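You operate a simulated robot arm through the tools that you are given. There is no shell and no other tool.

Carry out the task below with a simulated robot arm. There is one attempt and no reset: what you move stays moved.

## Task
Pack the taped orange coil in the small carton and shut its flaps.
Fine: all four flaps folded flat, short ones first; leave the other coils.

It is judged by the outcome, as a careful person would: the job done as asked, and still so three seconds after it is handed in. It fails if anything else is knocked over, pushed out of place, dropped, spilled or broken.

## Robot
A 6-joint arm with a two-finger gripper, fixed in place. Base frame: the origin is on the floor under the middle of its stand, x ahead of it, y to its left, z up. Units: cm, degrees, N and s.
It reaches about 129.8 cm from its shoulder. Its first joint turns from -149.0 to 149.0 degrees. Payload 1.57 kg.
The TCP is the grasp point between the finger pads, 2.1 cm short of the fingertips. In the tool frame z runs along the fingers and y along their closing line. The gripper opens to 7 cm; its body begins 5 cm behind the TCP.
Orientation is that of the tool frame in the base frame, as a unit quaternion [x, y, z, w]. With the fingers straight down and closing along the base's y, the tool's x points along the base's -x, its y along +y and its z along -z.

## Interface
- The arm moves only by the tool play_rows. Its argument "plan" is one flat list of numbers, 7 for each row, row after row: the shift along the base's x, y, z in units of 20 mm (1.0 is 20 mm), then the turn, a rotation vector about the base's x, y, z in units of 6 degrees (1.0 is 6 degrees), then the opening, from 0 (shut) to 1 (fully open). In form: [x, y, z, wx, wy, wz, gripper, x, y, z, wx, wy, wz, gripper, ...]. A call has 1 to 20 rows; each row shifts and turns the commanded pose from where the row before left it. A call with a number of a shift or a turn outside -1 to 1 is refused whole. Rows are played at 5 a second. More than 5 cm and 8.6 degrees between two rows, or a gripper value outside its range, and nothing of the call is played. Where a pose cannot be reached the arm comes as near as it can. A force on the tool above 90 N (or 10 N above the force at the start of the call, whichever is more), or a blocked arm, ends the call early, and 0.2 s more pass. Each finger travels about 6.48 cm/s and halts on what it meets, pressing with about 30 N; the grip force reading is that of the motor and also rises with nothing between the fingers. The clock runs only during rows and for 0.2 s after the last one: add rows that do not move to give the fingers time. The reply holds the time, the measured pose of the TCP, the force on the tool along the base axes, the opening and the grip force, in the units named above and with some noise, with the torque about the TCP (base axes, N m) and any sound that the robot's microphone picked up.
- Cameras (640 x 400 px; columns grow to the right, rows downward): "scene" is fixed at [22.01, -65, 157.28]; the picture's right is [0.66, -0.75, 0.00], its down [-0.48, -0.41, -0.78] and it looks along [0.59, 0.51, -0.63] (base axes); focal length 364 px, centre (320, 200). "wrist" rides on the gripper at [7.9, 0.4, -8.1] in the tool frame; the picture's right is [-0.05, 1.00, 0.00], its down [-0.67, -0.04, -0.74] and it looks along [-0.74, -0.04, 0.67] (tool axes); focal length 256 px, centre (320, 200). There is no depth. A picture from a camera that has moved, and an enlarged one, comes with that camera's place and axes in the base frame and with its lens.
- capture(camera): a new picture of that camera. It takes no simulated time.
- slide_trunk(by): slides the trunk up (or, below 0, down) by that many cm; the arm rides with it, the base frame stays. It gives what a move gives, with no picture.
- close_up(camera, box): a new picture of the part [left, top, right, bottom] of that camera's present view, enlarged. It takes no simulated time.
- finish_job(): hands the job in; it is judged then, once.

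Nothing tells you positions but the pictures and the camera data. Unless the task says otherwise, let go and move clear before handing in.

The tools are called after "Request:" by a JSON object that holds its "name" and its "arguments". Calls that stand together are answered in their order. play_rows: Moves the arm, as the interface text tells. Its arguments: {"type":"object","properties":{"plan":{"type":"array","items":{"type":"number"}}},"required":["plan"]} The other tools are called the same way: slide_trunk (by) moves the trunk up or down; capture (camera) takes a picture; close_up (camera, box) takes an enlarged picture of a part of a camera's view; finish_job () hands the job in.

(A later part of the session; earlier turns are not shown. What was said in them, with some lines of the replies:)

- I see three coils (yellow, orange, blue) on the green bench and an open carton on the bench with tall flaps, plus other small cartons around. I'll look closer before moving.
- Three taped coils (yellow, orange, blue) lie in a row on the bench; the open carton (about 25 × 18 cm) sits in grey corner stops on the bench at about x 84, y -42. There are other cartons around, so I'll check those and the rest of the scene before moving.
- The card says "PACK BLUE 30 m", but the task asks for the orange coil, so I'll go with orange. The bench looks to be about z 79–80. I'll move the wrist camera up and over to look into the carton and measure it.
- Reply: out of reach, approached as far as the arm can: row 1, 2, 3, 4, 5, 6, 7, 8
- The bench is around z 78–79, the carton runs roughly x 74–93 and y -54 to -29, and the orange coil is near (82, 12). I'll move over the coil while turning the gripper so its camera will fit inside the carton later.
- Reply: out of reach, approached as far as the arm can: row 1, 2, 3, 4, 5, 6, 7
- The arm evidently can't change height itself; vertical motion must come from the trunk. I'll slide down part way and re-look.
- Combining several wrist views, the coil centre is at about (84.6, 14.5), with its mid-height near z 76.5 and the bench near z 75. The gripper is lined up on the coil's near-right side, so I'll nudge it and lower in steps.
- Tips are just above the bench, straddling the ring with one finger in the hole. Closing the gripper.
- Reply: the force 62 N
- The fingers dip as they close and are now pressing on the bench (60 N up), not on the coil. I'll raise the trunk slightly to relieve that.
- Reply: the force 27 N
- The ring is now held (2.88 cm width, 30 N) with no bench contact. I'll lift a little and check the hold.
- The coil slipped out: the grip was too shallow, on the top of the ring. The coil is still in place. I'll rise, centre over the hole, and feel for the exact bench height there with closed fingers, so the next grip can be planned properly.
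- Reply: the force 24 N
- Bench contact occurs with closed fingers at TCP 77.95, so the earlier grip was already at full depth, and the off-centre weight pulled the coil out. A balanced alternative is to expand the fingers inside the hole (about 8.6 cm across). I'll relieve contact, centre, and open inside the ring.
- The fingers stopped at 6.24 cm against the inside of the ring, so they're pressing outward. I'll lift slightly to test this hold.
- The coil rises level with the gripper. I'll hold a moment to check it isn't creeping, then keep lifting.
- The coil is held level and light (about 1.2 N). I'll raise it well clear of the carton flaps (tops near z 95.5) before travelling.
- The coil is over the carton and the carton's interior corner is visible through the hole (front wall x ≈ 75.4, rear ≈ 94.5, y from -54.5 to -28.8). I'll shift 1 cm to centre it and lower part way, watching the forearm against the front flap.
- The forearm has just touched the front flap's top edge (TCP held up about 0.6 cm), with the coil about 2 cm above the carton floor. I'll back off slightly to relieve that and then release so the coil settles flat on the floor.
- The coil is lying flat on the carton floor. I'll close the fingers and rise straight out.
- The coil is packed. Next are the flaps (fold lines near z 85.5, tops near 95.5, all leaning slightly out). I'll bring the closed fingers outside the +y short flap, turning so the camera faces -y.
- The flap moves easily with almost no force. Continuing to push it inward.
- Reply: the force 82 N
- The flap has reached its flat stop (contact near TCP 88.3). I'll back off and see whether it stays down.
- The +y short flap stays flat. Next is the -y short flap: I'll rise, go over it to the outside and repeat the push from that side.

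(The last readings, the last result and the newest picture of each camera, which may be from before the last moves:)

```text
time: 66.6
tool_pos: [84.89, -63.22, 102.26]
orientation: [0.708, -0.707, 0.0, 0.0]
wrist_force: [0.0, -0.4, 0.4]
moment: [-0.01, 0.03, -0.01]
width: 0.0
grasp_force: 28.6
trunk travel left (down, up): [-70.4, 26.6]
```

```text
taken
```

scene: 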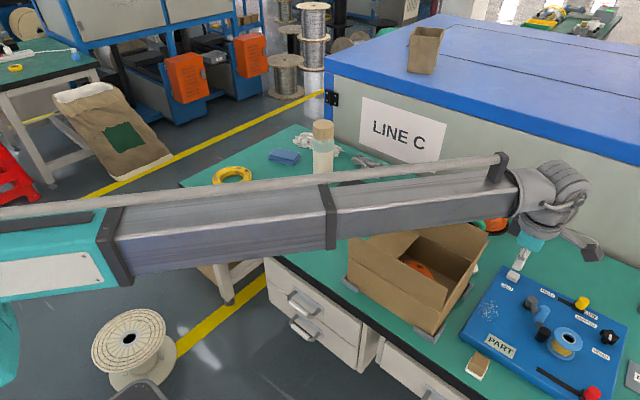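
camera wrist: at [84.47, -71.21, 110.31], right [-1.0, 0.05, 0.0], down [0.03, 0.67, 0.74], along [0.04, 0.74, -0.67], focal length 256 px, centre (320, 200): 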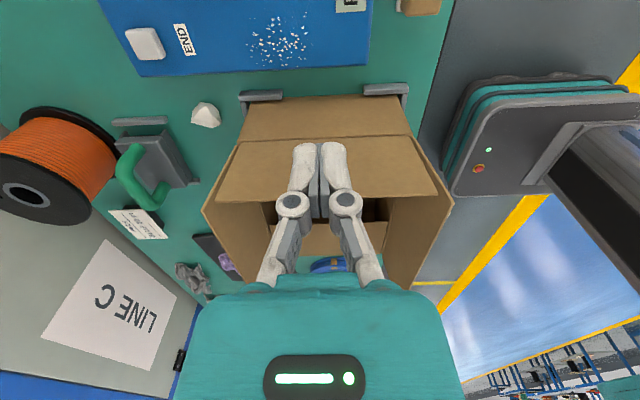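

Request:
{"name": "slide_trunk", "arguments": {"by": -9.2}}

Request:
{"name": "play_rows", "arguments": {"plan": [0, 1, 0, 0, 0, 0, 0, 0, 1, 0, 0, 0, 0, 0, 0, 0.6, 0, 0, 0, 0, 0, 0, 0.5, 0, 0, 0, 0, 0, 0, 0.5, 0, 0, 0, 0, 0, 0, 0.5, 0, 0, 0, 0, 0, 0, 0.5, 0, 0, 0, 0, 0]}}

Request:
{"name": "capture", "arguments": {"camera": "wrist"}}

Request:
{"name": "close_up", "arguments": {"camera": "scene", "box": [340, 150, 560, 340]}}

```text
time: 67.9
tool_pos: [84.86, -63.1, 93.0]
orientation: [0.708, -0.707, 0.0, 0.0]
wrist_force: [0.2, -0.1, -0.6]
moment: [0.0, 0.01, -0.01]
width: 0.0
grasp_force: 28.5
trunk travel left (down, up): [-61.2, 35.8]
```

```text
time: 69.5
tool_pos: [84.93, -54.0, 92.97]
orientation: [0.707, -0.707, 0.0, 0.0]
wrist_force: [-0.2, 0.5, -0.2]
moment: [0.0, 0.01, 0.02]
width: 0.0
grasp_force: 29.0
trunk travel left (down, up): [-61.2, 35.8]
```

```text
taken
camera wrist: at [84.46, -61.94, 101.13], right [-1.0, 0.05, 0.0], down [0.04, 0.67, 0.74], along [0.04, 0.74, -0.67], focal length 256 px, centre (320, 200)
```

wrist: 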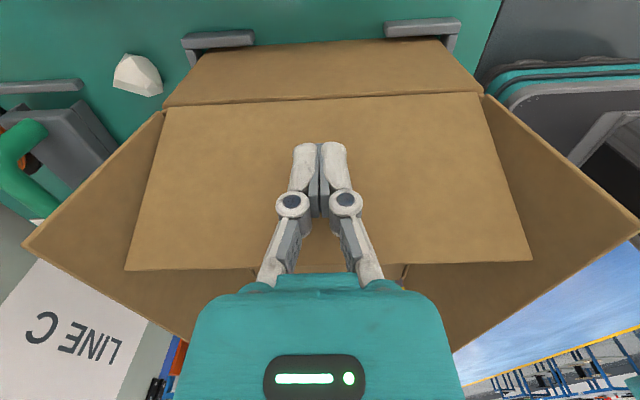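

```text
2.11 times, centred on (450, 245) of scene
camera zoom: at [22.01, -65.0, 157.28], right [0.66, -0.75, 0.0], down [-0.48, -0.41, -0.78], along [0.59, 0.51, -0.63], focal length 766 px, centre (46, 105)
```

zoom: 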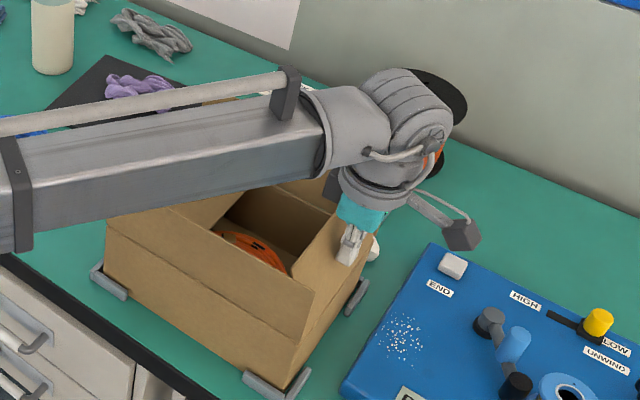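

Request:
{"name": "play_rows", "arguments": {"plan": [0, 0.5, 0, 0, 0, 0, 0, 0, 0.5, 0, 0, 0, 0, 0, 0, 0.5, 0, 0, 0, 0, 0, 0, 0.5, 0, 0, 0, 0, 0, 0, 0.3, 0, 0, 0, 0, 0]}}

Request:
{"name": "slide_trunk", "arguments": {"by": -2.5}}

Request:
{"name": "slide_trunk", "arguments": {"by": -1.3}}

Request:
{"name": "capture", "arguments": {"camera": "wrist"}}

Request:
{"name": "close_up", "arguments": {"camera": "scene", "box": [340, 150, 560, 340]}}

```text
time: 70.7
tool_pos: [84.88, -49.38, 93.12]
orientation: [0.708, -0.706, 0.0, 0.0]
wrist_force: [0.7, 0.5, -0.3]
moment: [0.0, 0.0, 0.01]
width: 0.01
grasp_force: 28.8
trunk travel left (down, up): [-61.2, 35.8]
```

```text
time: 71.4
tool_pos: [84.88, -49.25, 90.52]
orientation: [0.708, -0.706, 0.0, -0.001]
wrist_force: [0.1, 0.7, -0.2]
moment: [-0.04, 0.02, 0.02]
width: 0.0
grasp_force: 28.6
trunk travel left (down, up): [-58.7, 38.3]
```

```text
time: 72.0
tool_pos: [84.84, -49.32, 89.27]
orientation: [0.707, -0.707, 0.0, 0.0]
wrist_force: [-0.3, 0.2, 0.2]
moment: [-0.02, -0.02, 0.01]
width: 0.0
grasp_force: 29.1
trunk travel left (down, up): [-57.4, 39.6]
```

```text
taken
camera wrist: at [84.45, -57.37, 97.33], right [-1.0, 0.05, 0.0], down [0.03, 0.67, 0.74], along [0.04, 0.74, -0.67], focal length 256 px, centre (320, 200)
```

wrist: 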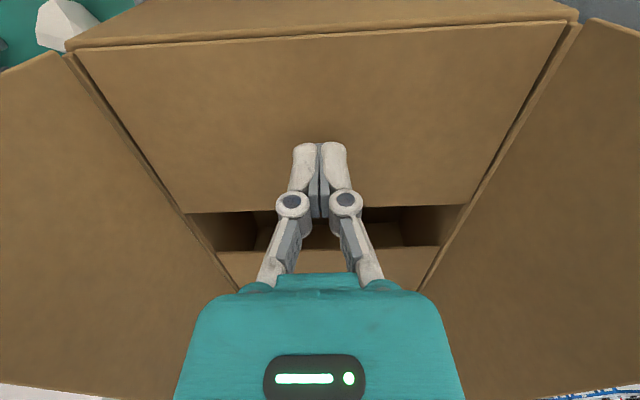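

```text
2.11 times, centred on (450, 245) of scene
camera zoom: at [22.01, -65.0, 157.28], right [0.66, -0.75, 0.0], down [-0.48, -0.41, -0.78], along [0.59, 0.51, -0.63], focal length 766 px, centre (46, 105)
```

zoom: 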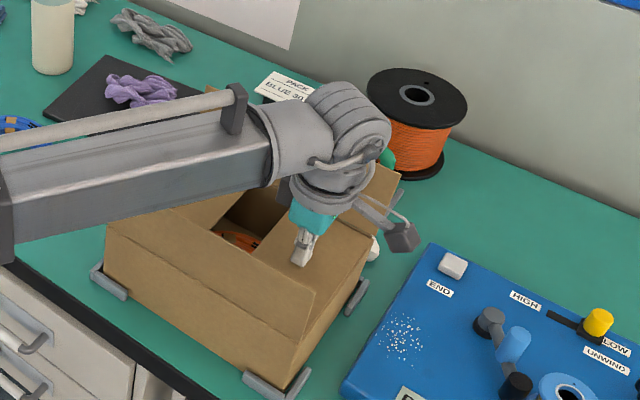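

Request:
{"name": "slide_trunk", "arguments": {"by": -0.9}}

Request:
{"name": "slide_trunk", "arguments": {"by": -0.3}}

Request:
{"name": "capture", "arguments": {"camera": "wrist"}}

```text
time: 72.6
tool_pos: [84.97, -49.41, 88.32]
orientation: [0.708, -0.707, 0.0, 0.0]
wrist_force: [1.4, 0.6, 2.3]
moment: [-0.01, 0.02, -0.01]
width: 0.6
grasp_force: 29.2
trunk travel left (down, up): [-56.5, 40.5]
```

```text
time: 73.1
tool_pos: [84.91, -49.32, 88.37]
orientation: [0.708, -0.706, 0.002, 0.0]
wrist_force: [10.8, -6.4, 33.7]
moment: [-0.08, -0.22, -0.03]
width: 0.58
grasp_force: 28.4
trunk travel left (down, up): [-56.2, 40.8]
```

```text
taken
camera wrist: at [84.39, -57.33, 96.41], right [-1.0, 0.05, 0.0], down [0.03, 0.67, 0.74], along [0.04, 0.74, -0.67], focal length 256 px, centre (320, 200)
```

wrist: 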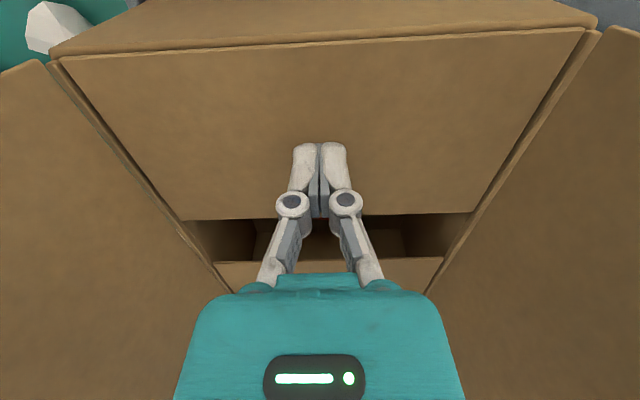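

Both short flaps are down. I'll rise and go around to the outside of the front long flap.

Request:
{"name": "slide_trunk", "arguments": {"by": 14}}

Request:
{"name": "play_rows", "arguments": {"plan": [-0.95, 0.4, 0, 0, 0, 0, 0, -0.95, 0.4, 0, 0, 0, 0, 0, -0.95, 0.4, 0, 0, 0, 0, 0, -0.95, 0.4, 0, 0, 0, 0, 0, -0.95, 0.4, 0, 0, 0, 0, 0, -0.95, 0.4, 0, 0, 0, 0, 0, -0.95, 0.4, 0, 0, 0, 0, 0, -0.95, 0.4, 0, 0, 0, 0, 0, -0.95, 0.4, 0, 0, 0, 0, 0, -0.95, 0.4, 0, 0, 0, 0, 0]}}

Request:
{"name": "capture", "arguments": {"camera": "wrist"}}

Request:
{"name": "capture", "arguments": {"camera": "scene"}}

Request:
{"name": "close_up", "arguments": {"camera": "scene", "box": [340, 170, 500, 330]}}

```text
time: 74.8
tool_pos: [85.01, -49.31, 101.91]
orientation: [0.708, -0.707, 0.0, 0.0]
wrist_force: [0.0, 0.3, -0.6]
moment: [0.01, -0.01, 0.01]
width: 0.0
grasp_force: 29.3
trunk travel left (down, up): [-70.2, 26.8]
```

```text
time: 77.0
tool_pos: [65.89, -41.3, 101.95]
orientation: [0.708, -0.706, -0.001, 0.0]
wrist_force: [0.2, 0.4, 0.0]
moment: [0.0, 0.0, 0.01]
width: 0.01
grasp_force: 28.5
trunk travel left (down, up): [-70.2, 26.8]
```

```text
taken
camera wrist: at [65.44, -49.38, 110.15], right [-1.0, 0.05, 0.0], down [0.03, 0.67, 0.74], along [0.04, 0.74, -0.67], focal length 256 px, centre (320, 200)
```

wrist: 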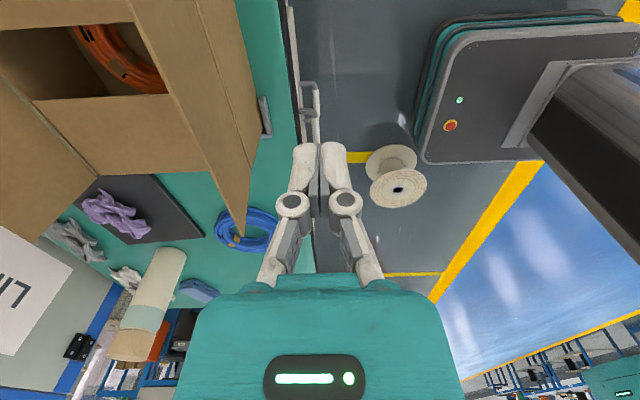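

```text
taken
```

scene: 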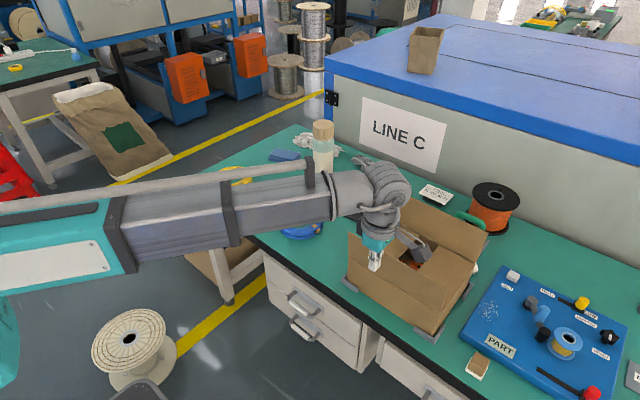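

```text
2.50 times, centred on (420, 250) of scene
camera zoom: at [22.01, -65.0, 157.28], right [0.66, -0.75, 0.0], down [-0.48, -0.41, -0.78], along [0.59, 0.51, -0.63], focal length 909 px, centre (70, 75)
```

zoom: 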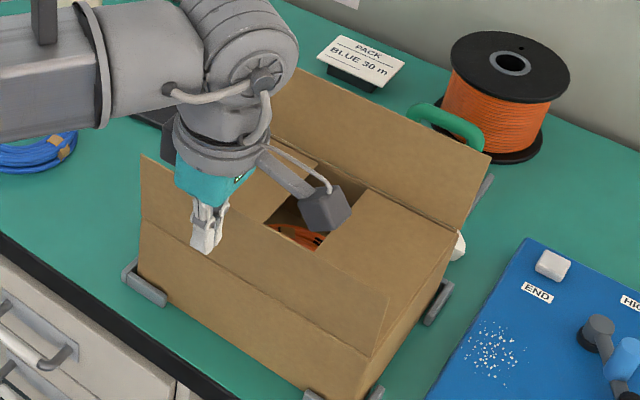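

Both short flaps are lying flat. Lowering outside the front flap and pushing it over.

Request:
{"name": "slide_trunk", "arguments": {"by": -9}}

Request:
{"name": "play_rows", "arguments": {"plan": [1, 0, 0, 0, 0, 0, 0, 1, 0, 0, 0, 0, 0, 0, 0.7, 0, 0, 0, 0, 0, 0, 0.5, 0, 0, 0, 0, 0, 0, 0.5, 0, 0, 0, 0, 0, 0, 0.5, 0, 0, 0, 0, 0, 0, 0.5, 0, 0, 0, 0, 0, 0, 0.5, 0, 0, 0, 0, 0, 0]}}

Request:
{"name": "close_up", "arguments": {"camera": "scene", "box": [340, 170, 500, 330]}}

Request:
{"name": "capture", "arguments": {"camera": "wrist"}}

```text
time: 78.2
tool_pos: [65.95, -41.5, 93.06]
orientation: [0.708, -0.706, 0.0, -0.001]
wrist_force: [0.3, -0.3, 0.1]
moment: [-0.02, 0.02, 0.02]
width: 0.0
grasp_force: 28.7
trunk travel left (down, up): [-61.2, 35.8]
```

```text
time: 80.0
tool_pos: [76.34, -41.36, 93.11]
orientation: [0.708, -0.706, 0.0, 0.0]
wrist_force: [-0.3, 0.0, -0.4]
moment: [-0.01, -0.02, 0.05]
width: 0.0
grasp_force: 28.7
trunk travel left (down, up): [-61.2, 35.8]
```

```text
2.50 times, centred on (420, 250) of scene
camera zoom: at [22.01, -65.0, 157.28], right [0.66, -0.75, 0.0], down [-0.48, -0.41, -0.78], along [0.59, 0.51, -0.63], focal length 909 px, centre (70, 75)
```

zoom: 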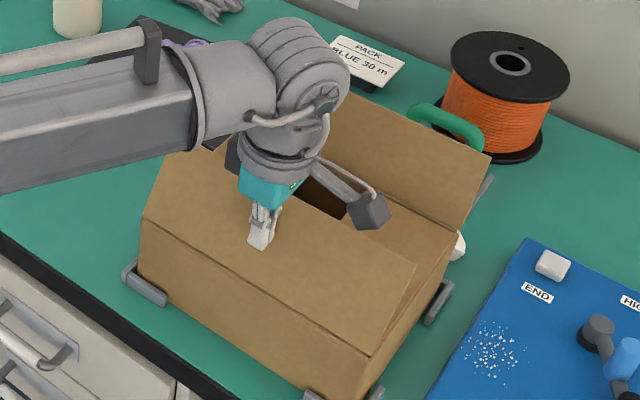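

```text
taken
camera wrist: at [76.01, -49.37, 101.12], right [-1.0, 0.05, 0.0], down [0.03, 0.67, 0.74], along [0.04, 0.74, -0.67], focal length 256 px, centre (320, 200)
```

wrist: 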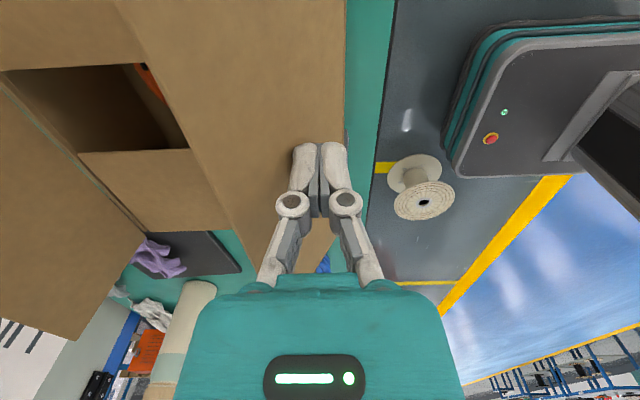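

Request:
{"name": "play_rows", "arguments": {"plan": [0.5, 0, 0, 0, 0, 0, 0, 0.5, 0, 0, 0, 0, 0, 0, 0.5, 0, 0, 0, 0, 0, 0, 0.2, 0, 0, 0, 0, 0, 0]}}

Request:
{"name": "slide_trunk", "arguments": {"by": -2.5}}

Request:
{"name": "slide_trunk", "arguments": {"by": -1.3}}

Request:
{"name": "slide_trunk", "arguments": {"by": -0.6}}

Request:
{"name": "close_up", "arguments": {"camera": "scene", "box": [340, 170, 500, 330]}}

Request:
{"name": "capture", "arguments": {"camera": "wrist"}}

```text
time: 81.0
tool_pos: [79.67, -41.42, 93.07]
orientation: [-0.707, 0.707, 0.0, 0.001]
wrist_force: [-0.9, -0.6, -0.1]
moment: [0.01, 0.02, 0.0]
width: 0.0
grasp_force: 28.1
trunk travel left (down, up): [-61.2, 35.8]
```

```text
time: 81.8
tool_pos: [79.71, -41.29, 90.58]
orientation: [0.708, -0.706, 0.0, 0.0]
wrist_force: [0.9, 0.2, 0.4]
moment: [-0.03, 0.04, -0.02]
width: 0.04
grasp_force: 28.7
trunk travel left (down, up): [-58.7, 38.3]
```

```text
time: 82.4
tool_pos: [79.85, -41.35, 89.36]
orientation: [0.707, -0.707, -0.001, 0.0]
wrist_force: [0.3, 0.1, 0.8]
moment: [0.0, 0.01, 0.01]
width: 0.01
grasp_force: 28.3
trunk travel left (down, up): [-57.4, 39.6]
```

```text
time: 82.9
tool_pos: [79.8, -41.4, 88.71]
orientation: [0.708, -0.707, 0.001, 0.0]
wrist_force: [2.9, -0.7, 7.7]
moment: [-0.01, -0.06, 0.01]
width: 0.59
grasp_force: 27.7
trunk travel left (down, up): [-56.8, 40.2]
```

```text
2.50 times, centred on (420, 250) of scene
camera zoom: at [22.01, -65.0, 157.28], right [0.66, -0.75, 0.0], down [-0.48, -0.41, -0.78], along [0.59, 0.51, -0.63], focal length 909 px, centre (70, 75)
```

zoom: 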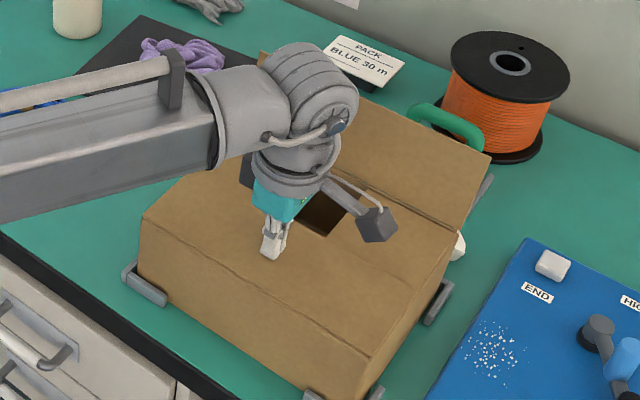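

```text
taken
camera wrist: at [79.26, -49.4, 96.79], right [-1.0, 0.05, 0.0], down [0.03, 0.67, 0.74], along [0.04, 0.74, -0.67], focal length 256 px, centre (320, 200)
```

wrist: 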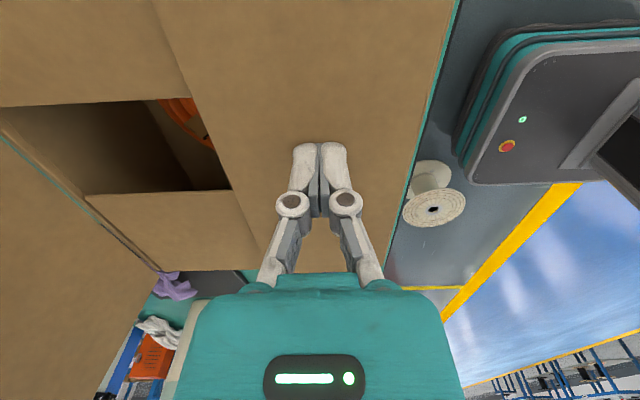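

Request:
{"name": "slide_trunk", "arguments": {"by": -0.2}}

Request:
{"name": "slide_trunk", "arguments": {"by": 13.5}}

Request:
{"name": "play_rows", "arguments": {"plan": [1, 0, 0, 0, 0, 0, 0, 1, 0, 0, 0, 0, 0, 0, 1, 0, 0, 0, 0, 0, 0, 1, 0, 0, 0, 0, 0, 0, 1, 0, 0, 0, 0, 0, 0, 1, 0, 0, 0, 0, 0, 0, 1, 0, 0, 0, 0, 0, 0, 1, 0, 0, 0, 0, 0, 0, 1, 0, 0, 0, 0, 0, 0, 1, 0, 0, 0, 0, 0, 0, 1, 0, 0, 0, 0, 0, 0]}}

Request:
{"name": "capture", "arguments": {"camera": "scene"}}

Request:
{"name": "close_up", "arguments": {"camera": "scene", "box": [340, 150, 520, 330]}}

Request:
{"name": "capture", "arguments": {"camera": "wrist"}}

```text
time: 83.4
tool_pos: [79.7, -41.35, 88.72]
orientation: [0.708, -0.707, 0.002, -0.001]
wrist_force: [12.4, -6.7, 35.0]
moment: [-0.13, -0.25, 0.0]
width: 0.58
grasp_force: 28.7
trunk travel left (down, up): [-56.6, 40.4]
```

```text
time: 85.1
tool_pos: [79.78, -41.35, 101.95]
orientation: [0.708, -0.707, 0.0, 0.001]
wrist_force: [-0.4, -0.8, -0.2]
moment: [0.03, 0.03, -0.01]
width: 0.0
grasp_force: 28.5
trunk travel left (down, up): [-70.1, 26.9]
```

```text
time: 87.5
tool_pos: [101.7, -41.3, 101.89]
orientation: [0.707, -0.707, 0.0, 0.001]
wrist_force: [0.9, -1.0, -0.6]
moment: [-0.03, -0.01, 0.0]
width: 0.0
grasp_force: 28.3
trunk travel left (down, up): [-70.1, 26.9]
```

```text
taken
```

scene: 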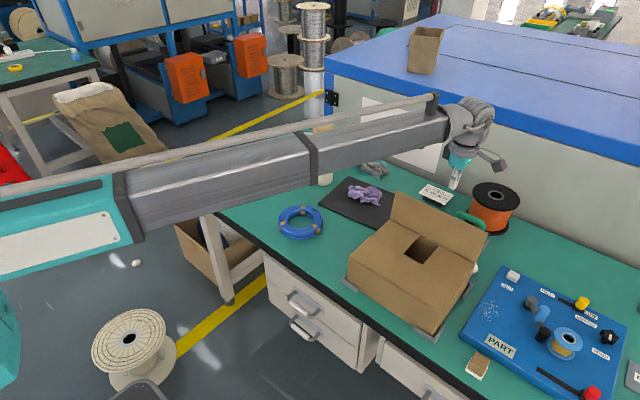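

```text
2.22 times, centred on (430, 240) of scene
camera zoom: at [22.01, -65.0, 157.28], right [0.66, -0.75, 0.0], down [-0.48, -0.41, -0.78], along [0.59, 0.51, -0.63], focal length 808 px, centre (76, 111)
```

zoom: 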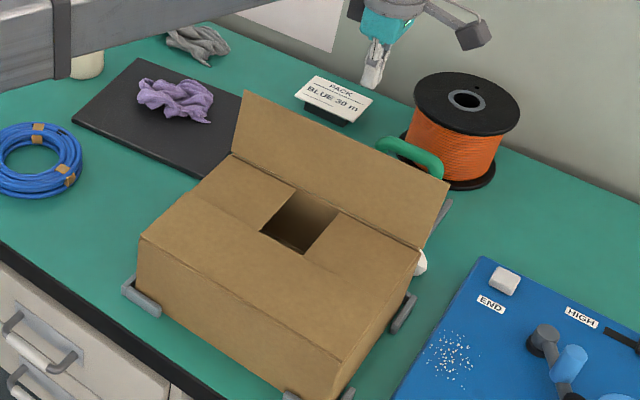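

```text
taken
camera wrist: at [101.34, -49.39, 110.0], right [-1.0, 0.05, 0.0], down [0.04, 0.67, 0.74], along [0.04, 0.74, -0.67], focal length 256 px, centre (320, 200)
```

wrist: 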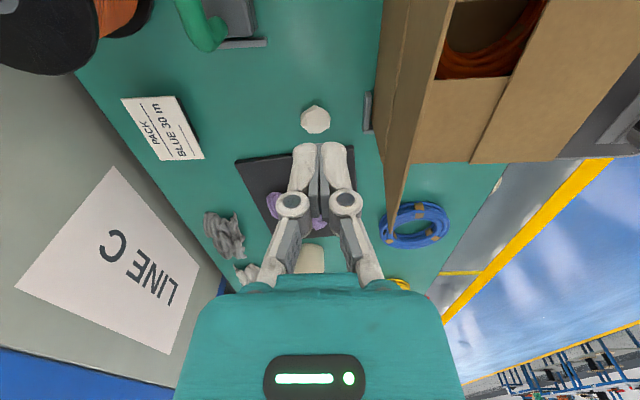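

The front flap is flat. Now the rear flap, from behind; the space there is clear at this height.

Request:
{"name": "slide_trunk", "arguments": {"by": -8.8}}

Request:
{"name": "play_rows", "arguments": {"plan": [-1, 0, 0, 0, 0, 0, 0, -0.5, 0, 0, 0, 0, 0, 0, -0.5, 0, 0, 0, 0, 0, 0, -0.5, 0, 0, 0, 0, 0, 0, -0.5, 0, 0, 0, 0, 0, 0, -0.5, 0, 0, 0, 0, 0, 0, -0.5, 0, 0, 0, 0, 0, 0, -0.5, 0, 0, 0, 0, 0, 0]}}

Request:
{"name": "close_up", "arguments": {"camera": "scene", "box": [340, 150, 520, 330]}}

Request:
{"name": "capture", "arguments": {"camera": "wrist"}}

```text
time: 88.7
tool_pos: [101.79, -41.46, 93.07]
orientation: [0.707, -0.707, -0.001, -0.001]
wrist_force: [0.0, -1.0, 1.7]
moment: [0.03, 0.03, -0.02]
width: 0.0
grasp_force: 28.6
trunk travel left (down, up): [-61.3, 35.7]
```

```text
time: 90.5
tool_pos: [92.68, -41.52, 93.08]
orientation: [0.708, -0.707, 0.0, 0.0]
wrist_force: [0.6, 0.1, 0.0]
moment: [-0.01, 0.0, 0.02]
width: 0.0
grasp_force: 28.8
trunk travel left (down, up): [-61.3, 35.7]
```

```text
2.22 times, centred on (430, 240) of scene
camera zoom: at [22.01, -65.0, 157.28], right [0.66, -0.75, 0.0], down [-0.48, -0.41, -0.78], along [0.59, 0.51, -0.63], focal length 808 px, centre (76, 111)
```

zoom: 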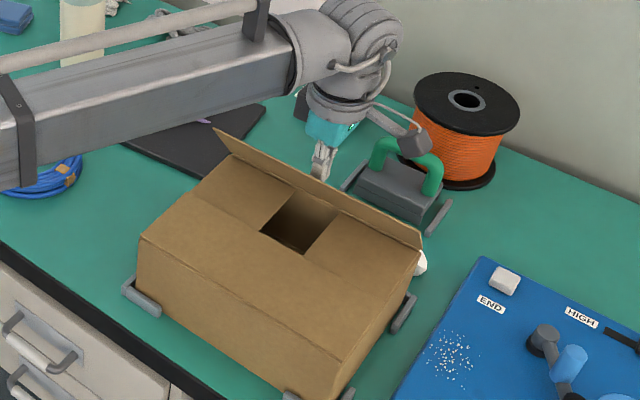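

```text
taken
camera wrist: at [92.21, -49.4, 101.23], right [-1.0, 0.05, 0.0], down [0.04, 0.67, 0.74], along [0.04, 0.74, -0.67], focal length 256 px, centre (320, 200)
```

wrist: 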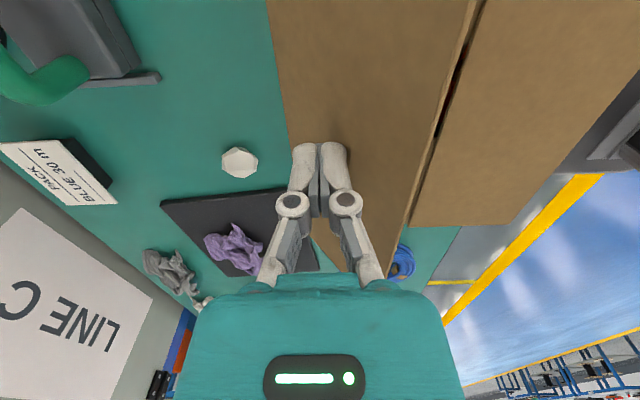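

Request:
{"name": "play_rows", "arguments": {"plan": [-0.5, 0, 0, 0, 0, 0, 0, -0.5, 0, 0, 0, 0, 0, 0, -0.3, 0, 0, 0, 0, 0, 0]}}

Request:
{"name": "slide_trunk", "arguments": {"by": -2.5}}

Request:
{"name": "slide_trunk", "arguments": {"by": -1.2}}

Request:
{"name": "close_up", "arguments": {"camera": "scene", "box": [340, 150, 520, 330]}}

Request:
{"name": "capture", "arguments": {"camera": "wrist"}}

```text
time: 91.3
tool_pos: [90.16, -41.21, 93.11]
orientation: [0.707, -0.707, 0.0, 0.0]
wrist_force: [-0.5, -0.2, -0.3]
moment: [-0.01, -0.02, 0.01]
width: 0.0
grasp_force: 28.5
trunk travel left (down, up): [-61.3, 35.7]
```

```text
time: 92.0
tool_pos: [90.13, -41.28, 90.58]
orientation: [0.707, -0.707, -0.001, 0.001]
wrist_force: [0.0, -0.2, 0.6]
moment: [0.0, -0.01, 0.0]
width: 0.0
grasp_force: 28.3
trunk travel left (down, up): [-58.8, 38.2]
```

```text
time: 92.6
tool_pos: [90.08, -41.26, 89.48]
orientation: [0.708, -0.706, 0.0, 0.0]
wrist_force: [0.2, 0.1, 0.9]
moment: [-0.03, 0.02, 0.0]
width: 0.01
grasp_force: 28.9
trunk travel left (down, up): [-57.6, 39.4]
```

```text
2.22 times, centred on (430, 240) of scene
camera zoom: at [22.01, -65.0, 157.28], right [0.66, -0.75, 0.0], down [-0.48, -0.41, -0.78], along [0.59, 0.51, -0.63], focal length 808 px, centre (76, 111)
```

zoom: 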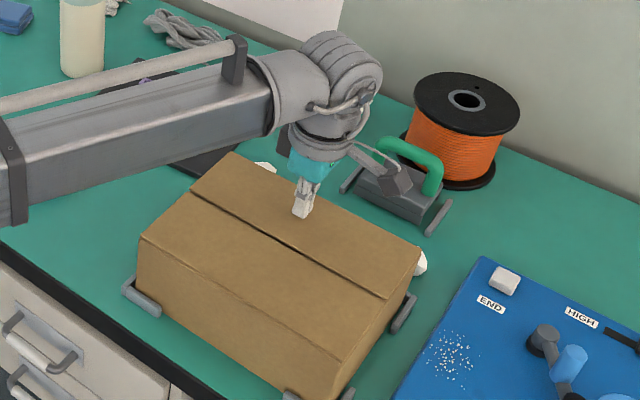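

```text
taken
camera wrist: at [89.64, -49.33, 97.53], right [-1.0, 0.05, 0.0], down [0.03, 0.67, 0.74], along [0.04, 0.74, -0.67], focal length 256 px, centre (320, 200)
```

wrist: 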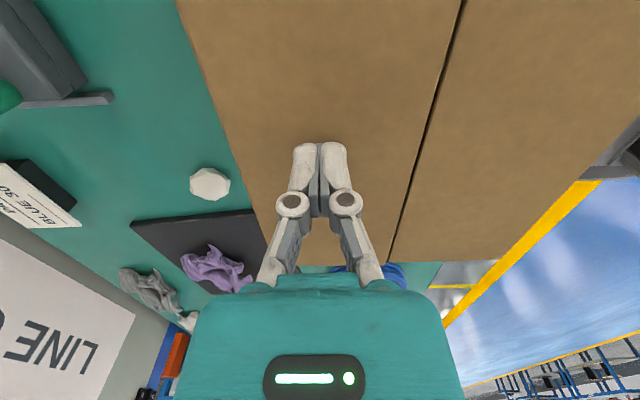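

Request:
{"name": "slide_trunk", "arguments": {"by": -0.7}}

Request:
{"name": "slide_trunk", "arguments": {"by": -0.25}}

Request:
{"name": "slide_trunk", "arguments": {"by": 4}}

Request:
{"name": "close_up", "arguments": {"camera": "scene", "box": [340, 170, 500, 330]}}

Request:
{"name": "capture", "arguments": {"camera": "wrist"}}

```text
time: 93.2
tool_pos: [90.07, -41.27, 88.75]
orientation: [0.708, -0.706, 0.001, 0.0]
wrist_force: [-0.3, 0.2, 0.2]
moment: [0.0, -0.02, 0.03]
width: 0.02
grasp_force: 29.1
trunk travel left (down, up): [-56.9, 40.1]
```

```text
time: 93.7
tool_pos: [90.06, -41.26, 88.74]
orientation: [0.708, -0.706, 0.002, -0.001]
wrist_force: [8.5, -3.5, 24.3]
moment: [-0.08, -0.16, 0.02]
width: 0.59
grasp_force: 28.8
trunk travel left (down, up): [-56.6, 40.4]
```

```text
time: 94.5
tool_pos: [90.13, -41.3, 92.44]
orientation: [0.708, -0.707, 0.0, -0.001]
wrist_force: [0.4, -0.2, 0.2]
moment: [0.0, -0.03, 0.01]
width: 0.0
grasp_force: 28.7
trunk travel left (down, up): [-60.6, 36.4]
```

```text
2.50 times, centred on (420, 250) of scene
camera zoom: at [22.01, -65.0, 157.28], right [0.66, -0.75, 0.0], down [-0.48, -0.41, -0.78], along [0.59, 0.51, -0.63], focal length 909 px, centre (70, 75)
```

zoom: 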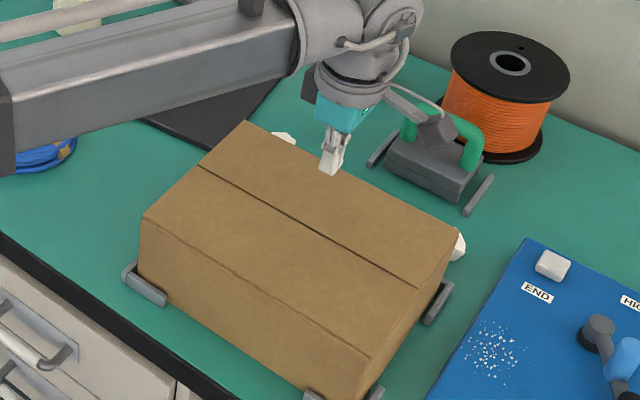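

```text
taken
camera wrist: at [89.66, -49.34, 100.56], right [-1.0, 0.05, 0.0], down [0.04, 0.67, 0.74], along [0.04, 0.74, -0.67], focal length 256 px, centre (320, 200)
```

wrist: 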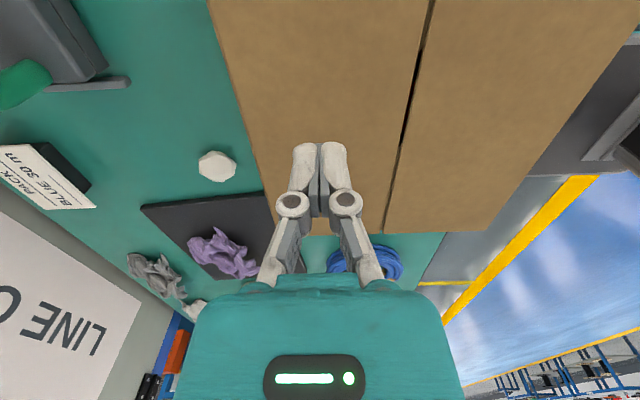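

All four flaps are down. I'll rise, move clear, and check they stay flat over a few seconds.

Request:
{"name": "slide_trunk", "arguments": {"by": 18}}

Request:
{"name": "play_rows", "arguments": {"plan": [-1, 0.6, 0, 0, 0, -0.7, 0, -1, 0.6, 0, 0, 0, -0.7, 0, -1, 0.6, 0, 0, 0, -0.7, 0, -1, 0.6, 0, 0, 0, -0.7, 0, -1, 0.6, 0, 0, 0, -0.7, 0, -1, 0.6, 0, 0, 0, -0.7, 0, -1, 0.6, 0, 0, 0, -0.7, 0, -1, 0.6, 0, 0, 0, -0.7, 0, -1, 0.6, 0, 0, 0, -0.7, 0, -1, 0.6, 0, 0, 0, -0.7, 0, -1, 0.6, 0, 0, 0, -0.7, 0, -1, 0.6, 0, 0, 0, -0.7, 0, -1, 0.6, 0, 0, 0, -0.7, 0, -1, 0.6, 0, 0, 0, -0.7, 0, -1, 0.6, 0, 0, 0, -0.7, 0, -1, 0.6, 0, 0, 0, -0.7, 0]}}

Request:
{"name": "capture", "arguments": {"camera": "scene"}}

Request:
{"name": "close_up", "arguments": {"camera": "scene", "box": [340, 170, 500, 330]}}

Request:
{"name": "capture", "arguments": {"camera": "wrist"}}

```text
time: 96.5
tool_pos: [90.12, -41.25, 110.35]
orientation: [0.708, -0.707, -0.001, 0.0]
wrist_force: [0.1, -1.2, -0.9]
moment: [0.03, -0.01, 0.0]
width: 0.0
grasp_force: 28.8
trunk travel left (down, up): [-78.6, 18.4]
```

```text
time: 99.9
tool_pos: [58.11, -22.0, 110.57]
orientation: [-0.197, 0.98, 0.0, 0.0]
wrist_force: [-0.5, -0.2, -0.3]
moment: [0.03, -0.01, -0.01]
width: 0.01
grasp_force: 28.4
trunk travel left (down, up): [-78.6, 18.4]
```

```text
taken
```

scene: 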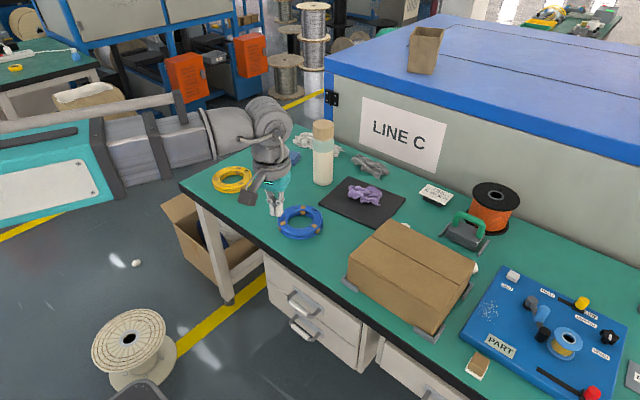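

```text
2.50 times, centred on (420, 250) of scene
camera zoom: at [22.01, -65.0, 157.28], right [0.66, -0.75, 0.0], down [-0.48, -0.41, -0.78], along [0.59, 0.51, -0.63], focal length 909 px, centre (70, 75)
```

zoom: 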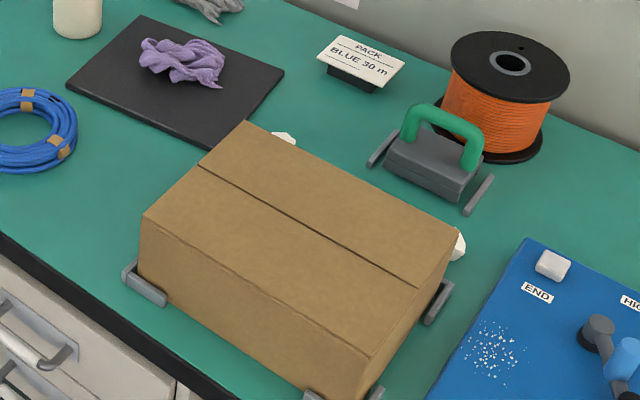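

```text
taken
camera wrist: at [50.55, -24.79, 118.6], right [-0.34, 0.94, 0.0], down [0.63, 0.23, 0.74], along [0.7, 0.25, -0.67], focal length 256 px, centre (320, 200)
```

wrist: 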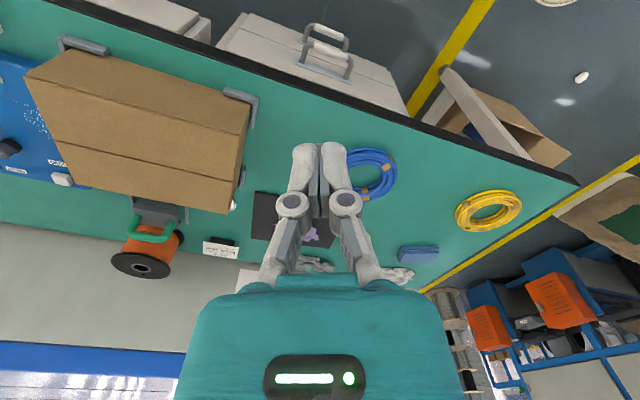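

The carton is closed and the neighbours look untouched. I'll take a close look at the flaps and surroundings after a short wait.

Request:
{"name": "play_rows", "arguments": {"plan": [0, 0, 0, 0, 0, 0, 0, 0, 0, 0, 0, 0, 0, 0, 0, 0, 0, 0, 0, 0, 0, 0, 0, 0, 0, 0, 0, 0, 0, 0, 0, 0, 0, 0, 0, 0, 0, 0, 0, 0, 0, 0, 0, 0, 0, 0, 0, 0, 0, 0, 0, 0, 0, 0, 0, 0, 0, 0, 0, 0, 0, 0, 0, 0, 0, 0, 0, 0, 0, 0, 0, 0, 0, 0, 0, 0, 0, 0, 0, 0, 0, 0, 0, 0, 0, 0, 0, 0, 0, 0, 0, 0, 0, 0, 0, 0, 0, 0, 0, 0, 0, 0, 0, 0, 0]}}

Request:
{"name": "close_up", "arguments": {"camera": "wrist", "box": [10, 30, 270, 230]}}

Request:
{"name": "close_up", "arguments": {"camera": "scene", "box": [340, 200, 480, 330]}}

Request:
{"name": "close_up", "arguments": {"camera": "scene", "box": [200, 120, 400, 250]}}

```text
time: 103.1
tool_pos: [58.04, -21.96, 110.53]
orientation: [-0.198, 0.98, 0.0, 0.0]
wrist_force: [-0.5, 0.3, -0.7]
moment: [-0.02, 0.0, -0.03]
width: 0.0
grasp_force: 28.7
trunk travel left (down, up): [-78.6, 18.4]
```

```text
2.00 times, centred on (140, 130) of wrist
camera zoom: at [50.62, -24.84, 118.59], right [-0.34, 0.94, 0.0], down [0.63, 0.23, 0.74], along [0.7, 0.25, -0.67], focal length 512 px, centre (680, 340)
```

zoom: 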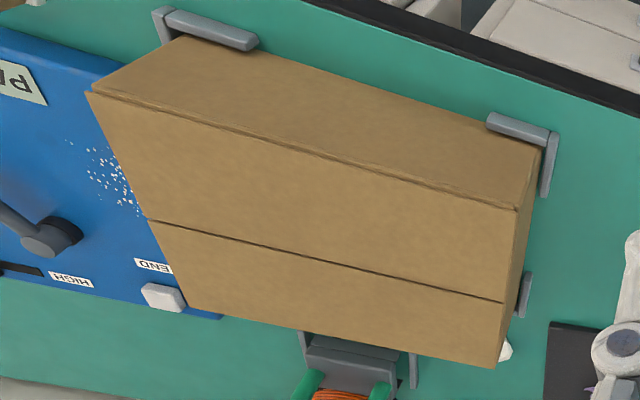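

```text
3.08 times, centred on (410, 265) of scene
camera zoom: at [22.01, -65.0, 157.28], right [0.66, -0.75, 0.0], down [-0.48, -0.41, -0.78], along [0.59, 0.51, -0.63], focal length 1119 px, centre (43, 0)
```

zoom: 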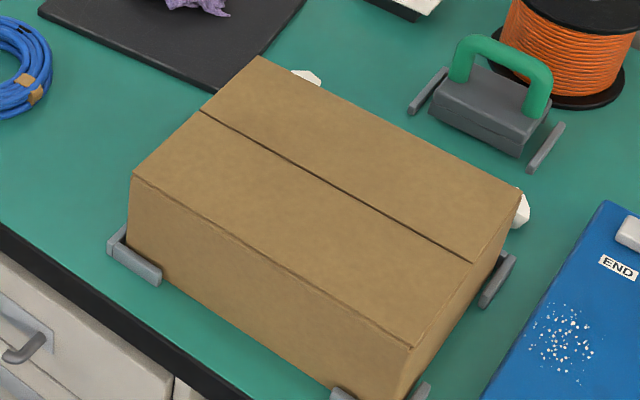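

```text
3.08 times, centred on (300, 185) of scene
camera zoom: at [22.01, -65.0, 157.28], right [0.66, -0.75, 0.0], down [-0.48, -0.41, -0.78], along [0.59, 0.51, -0.63], focal length 1119 px, centre (382, 246)
```

zoom: 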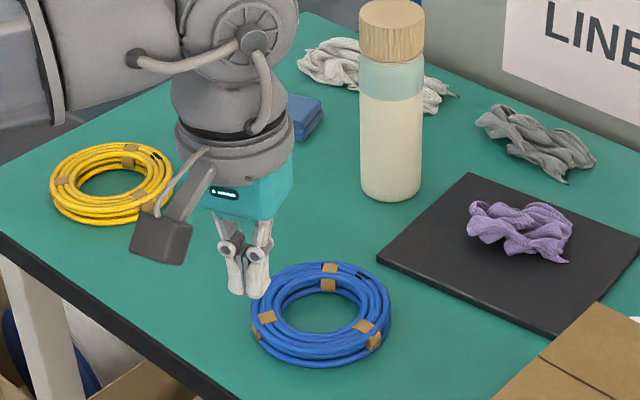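

The orange coil is packed. All four flaps stayed flat over the wait, the short ones underneath. The carton is still in its corner stops, the other coils and nearby objects look undisturbed, and the arm is clear. Handing in.

Request:
{"name": "finish_job", "arguments": {}}

```text
The job is handed in.
```

The orange coil is in the small carton. All four flaps are folded flat, short ones first, and stayed flat during a wait of about three seconds before I handed the job in.

- **Lifting:** my first grip, across one side of the coil, slipped as I lifted, and the coil stayed on the bench. I then picked it up by opening the fingers inside its hole.
- **Placing:** I released the coil about 2 cm above the carton floor, because the forearm was touching the front flap. It landed flat.
- **Everything else:** the blue and yellow coils weren't touched. In the final pictures the carton is still in its corner stops and the other items look undisturbed.

The bench card reads "PACK BLUE 30 m", but you asked for orange, so I packed orange.
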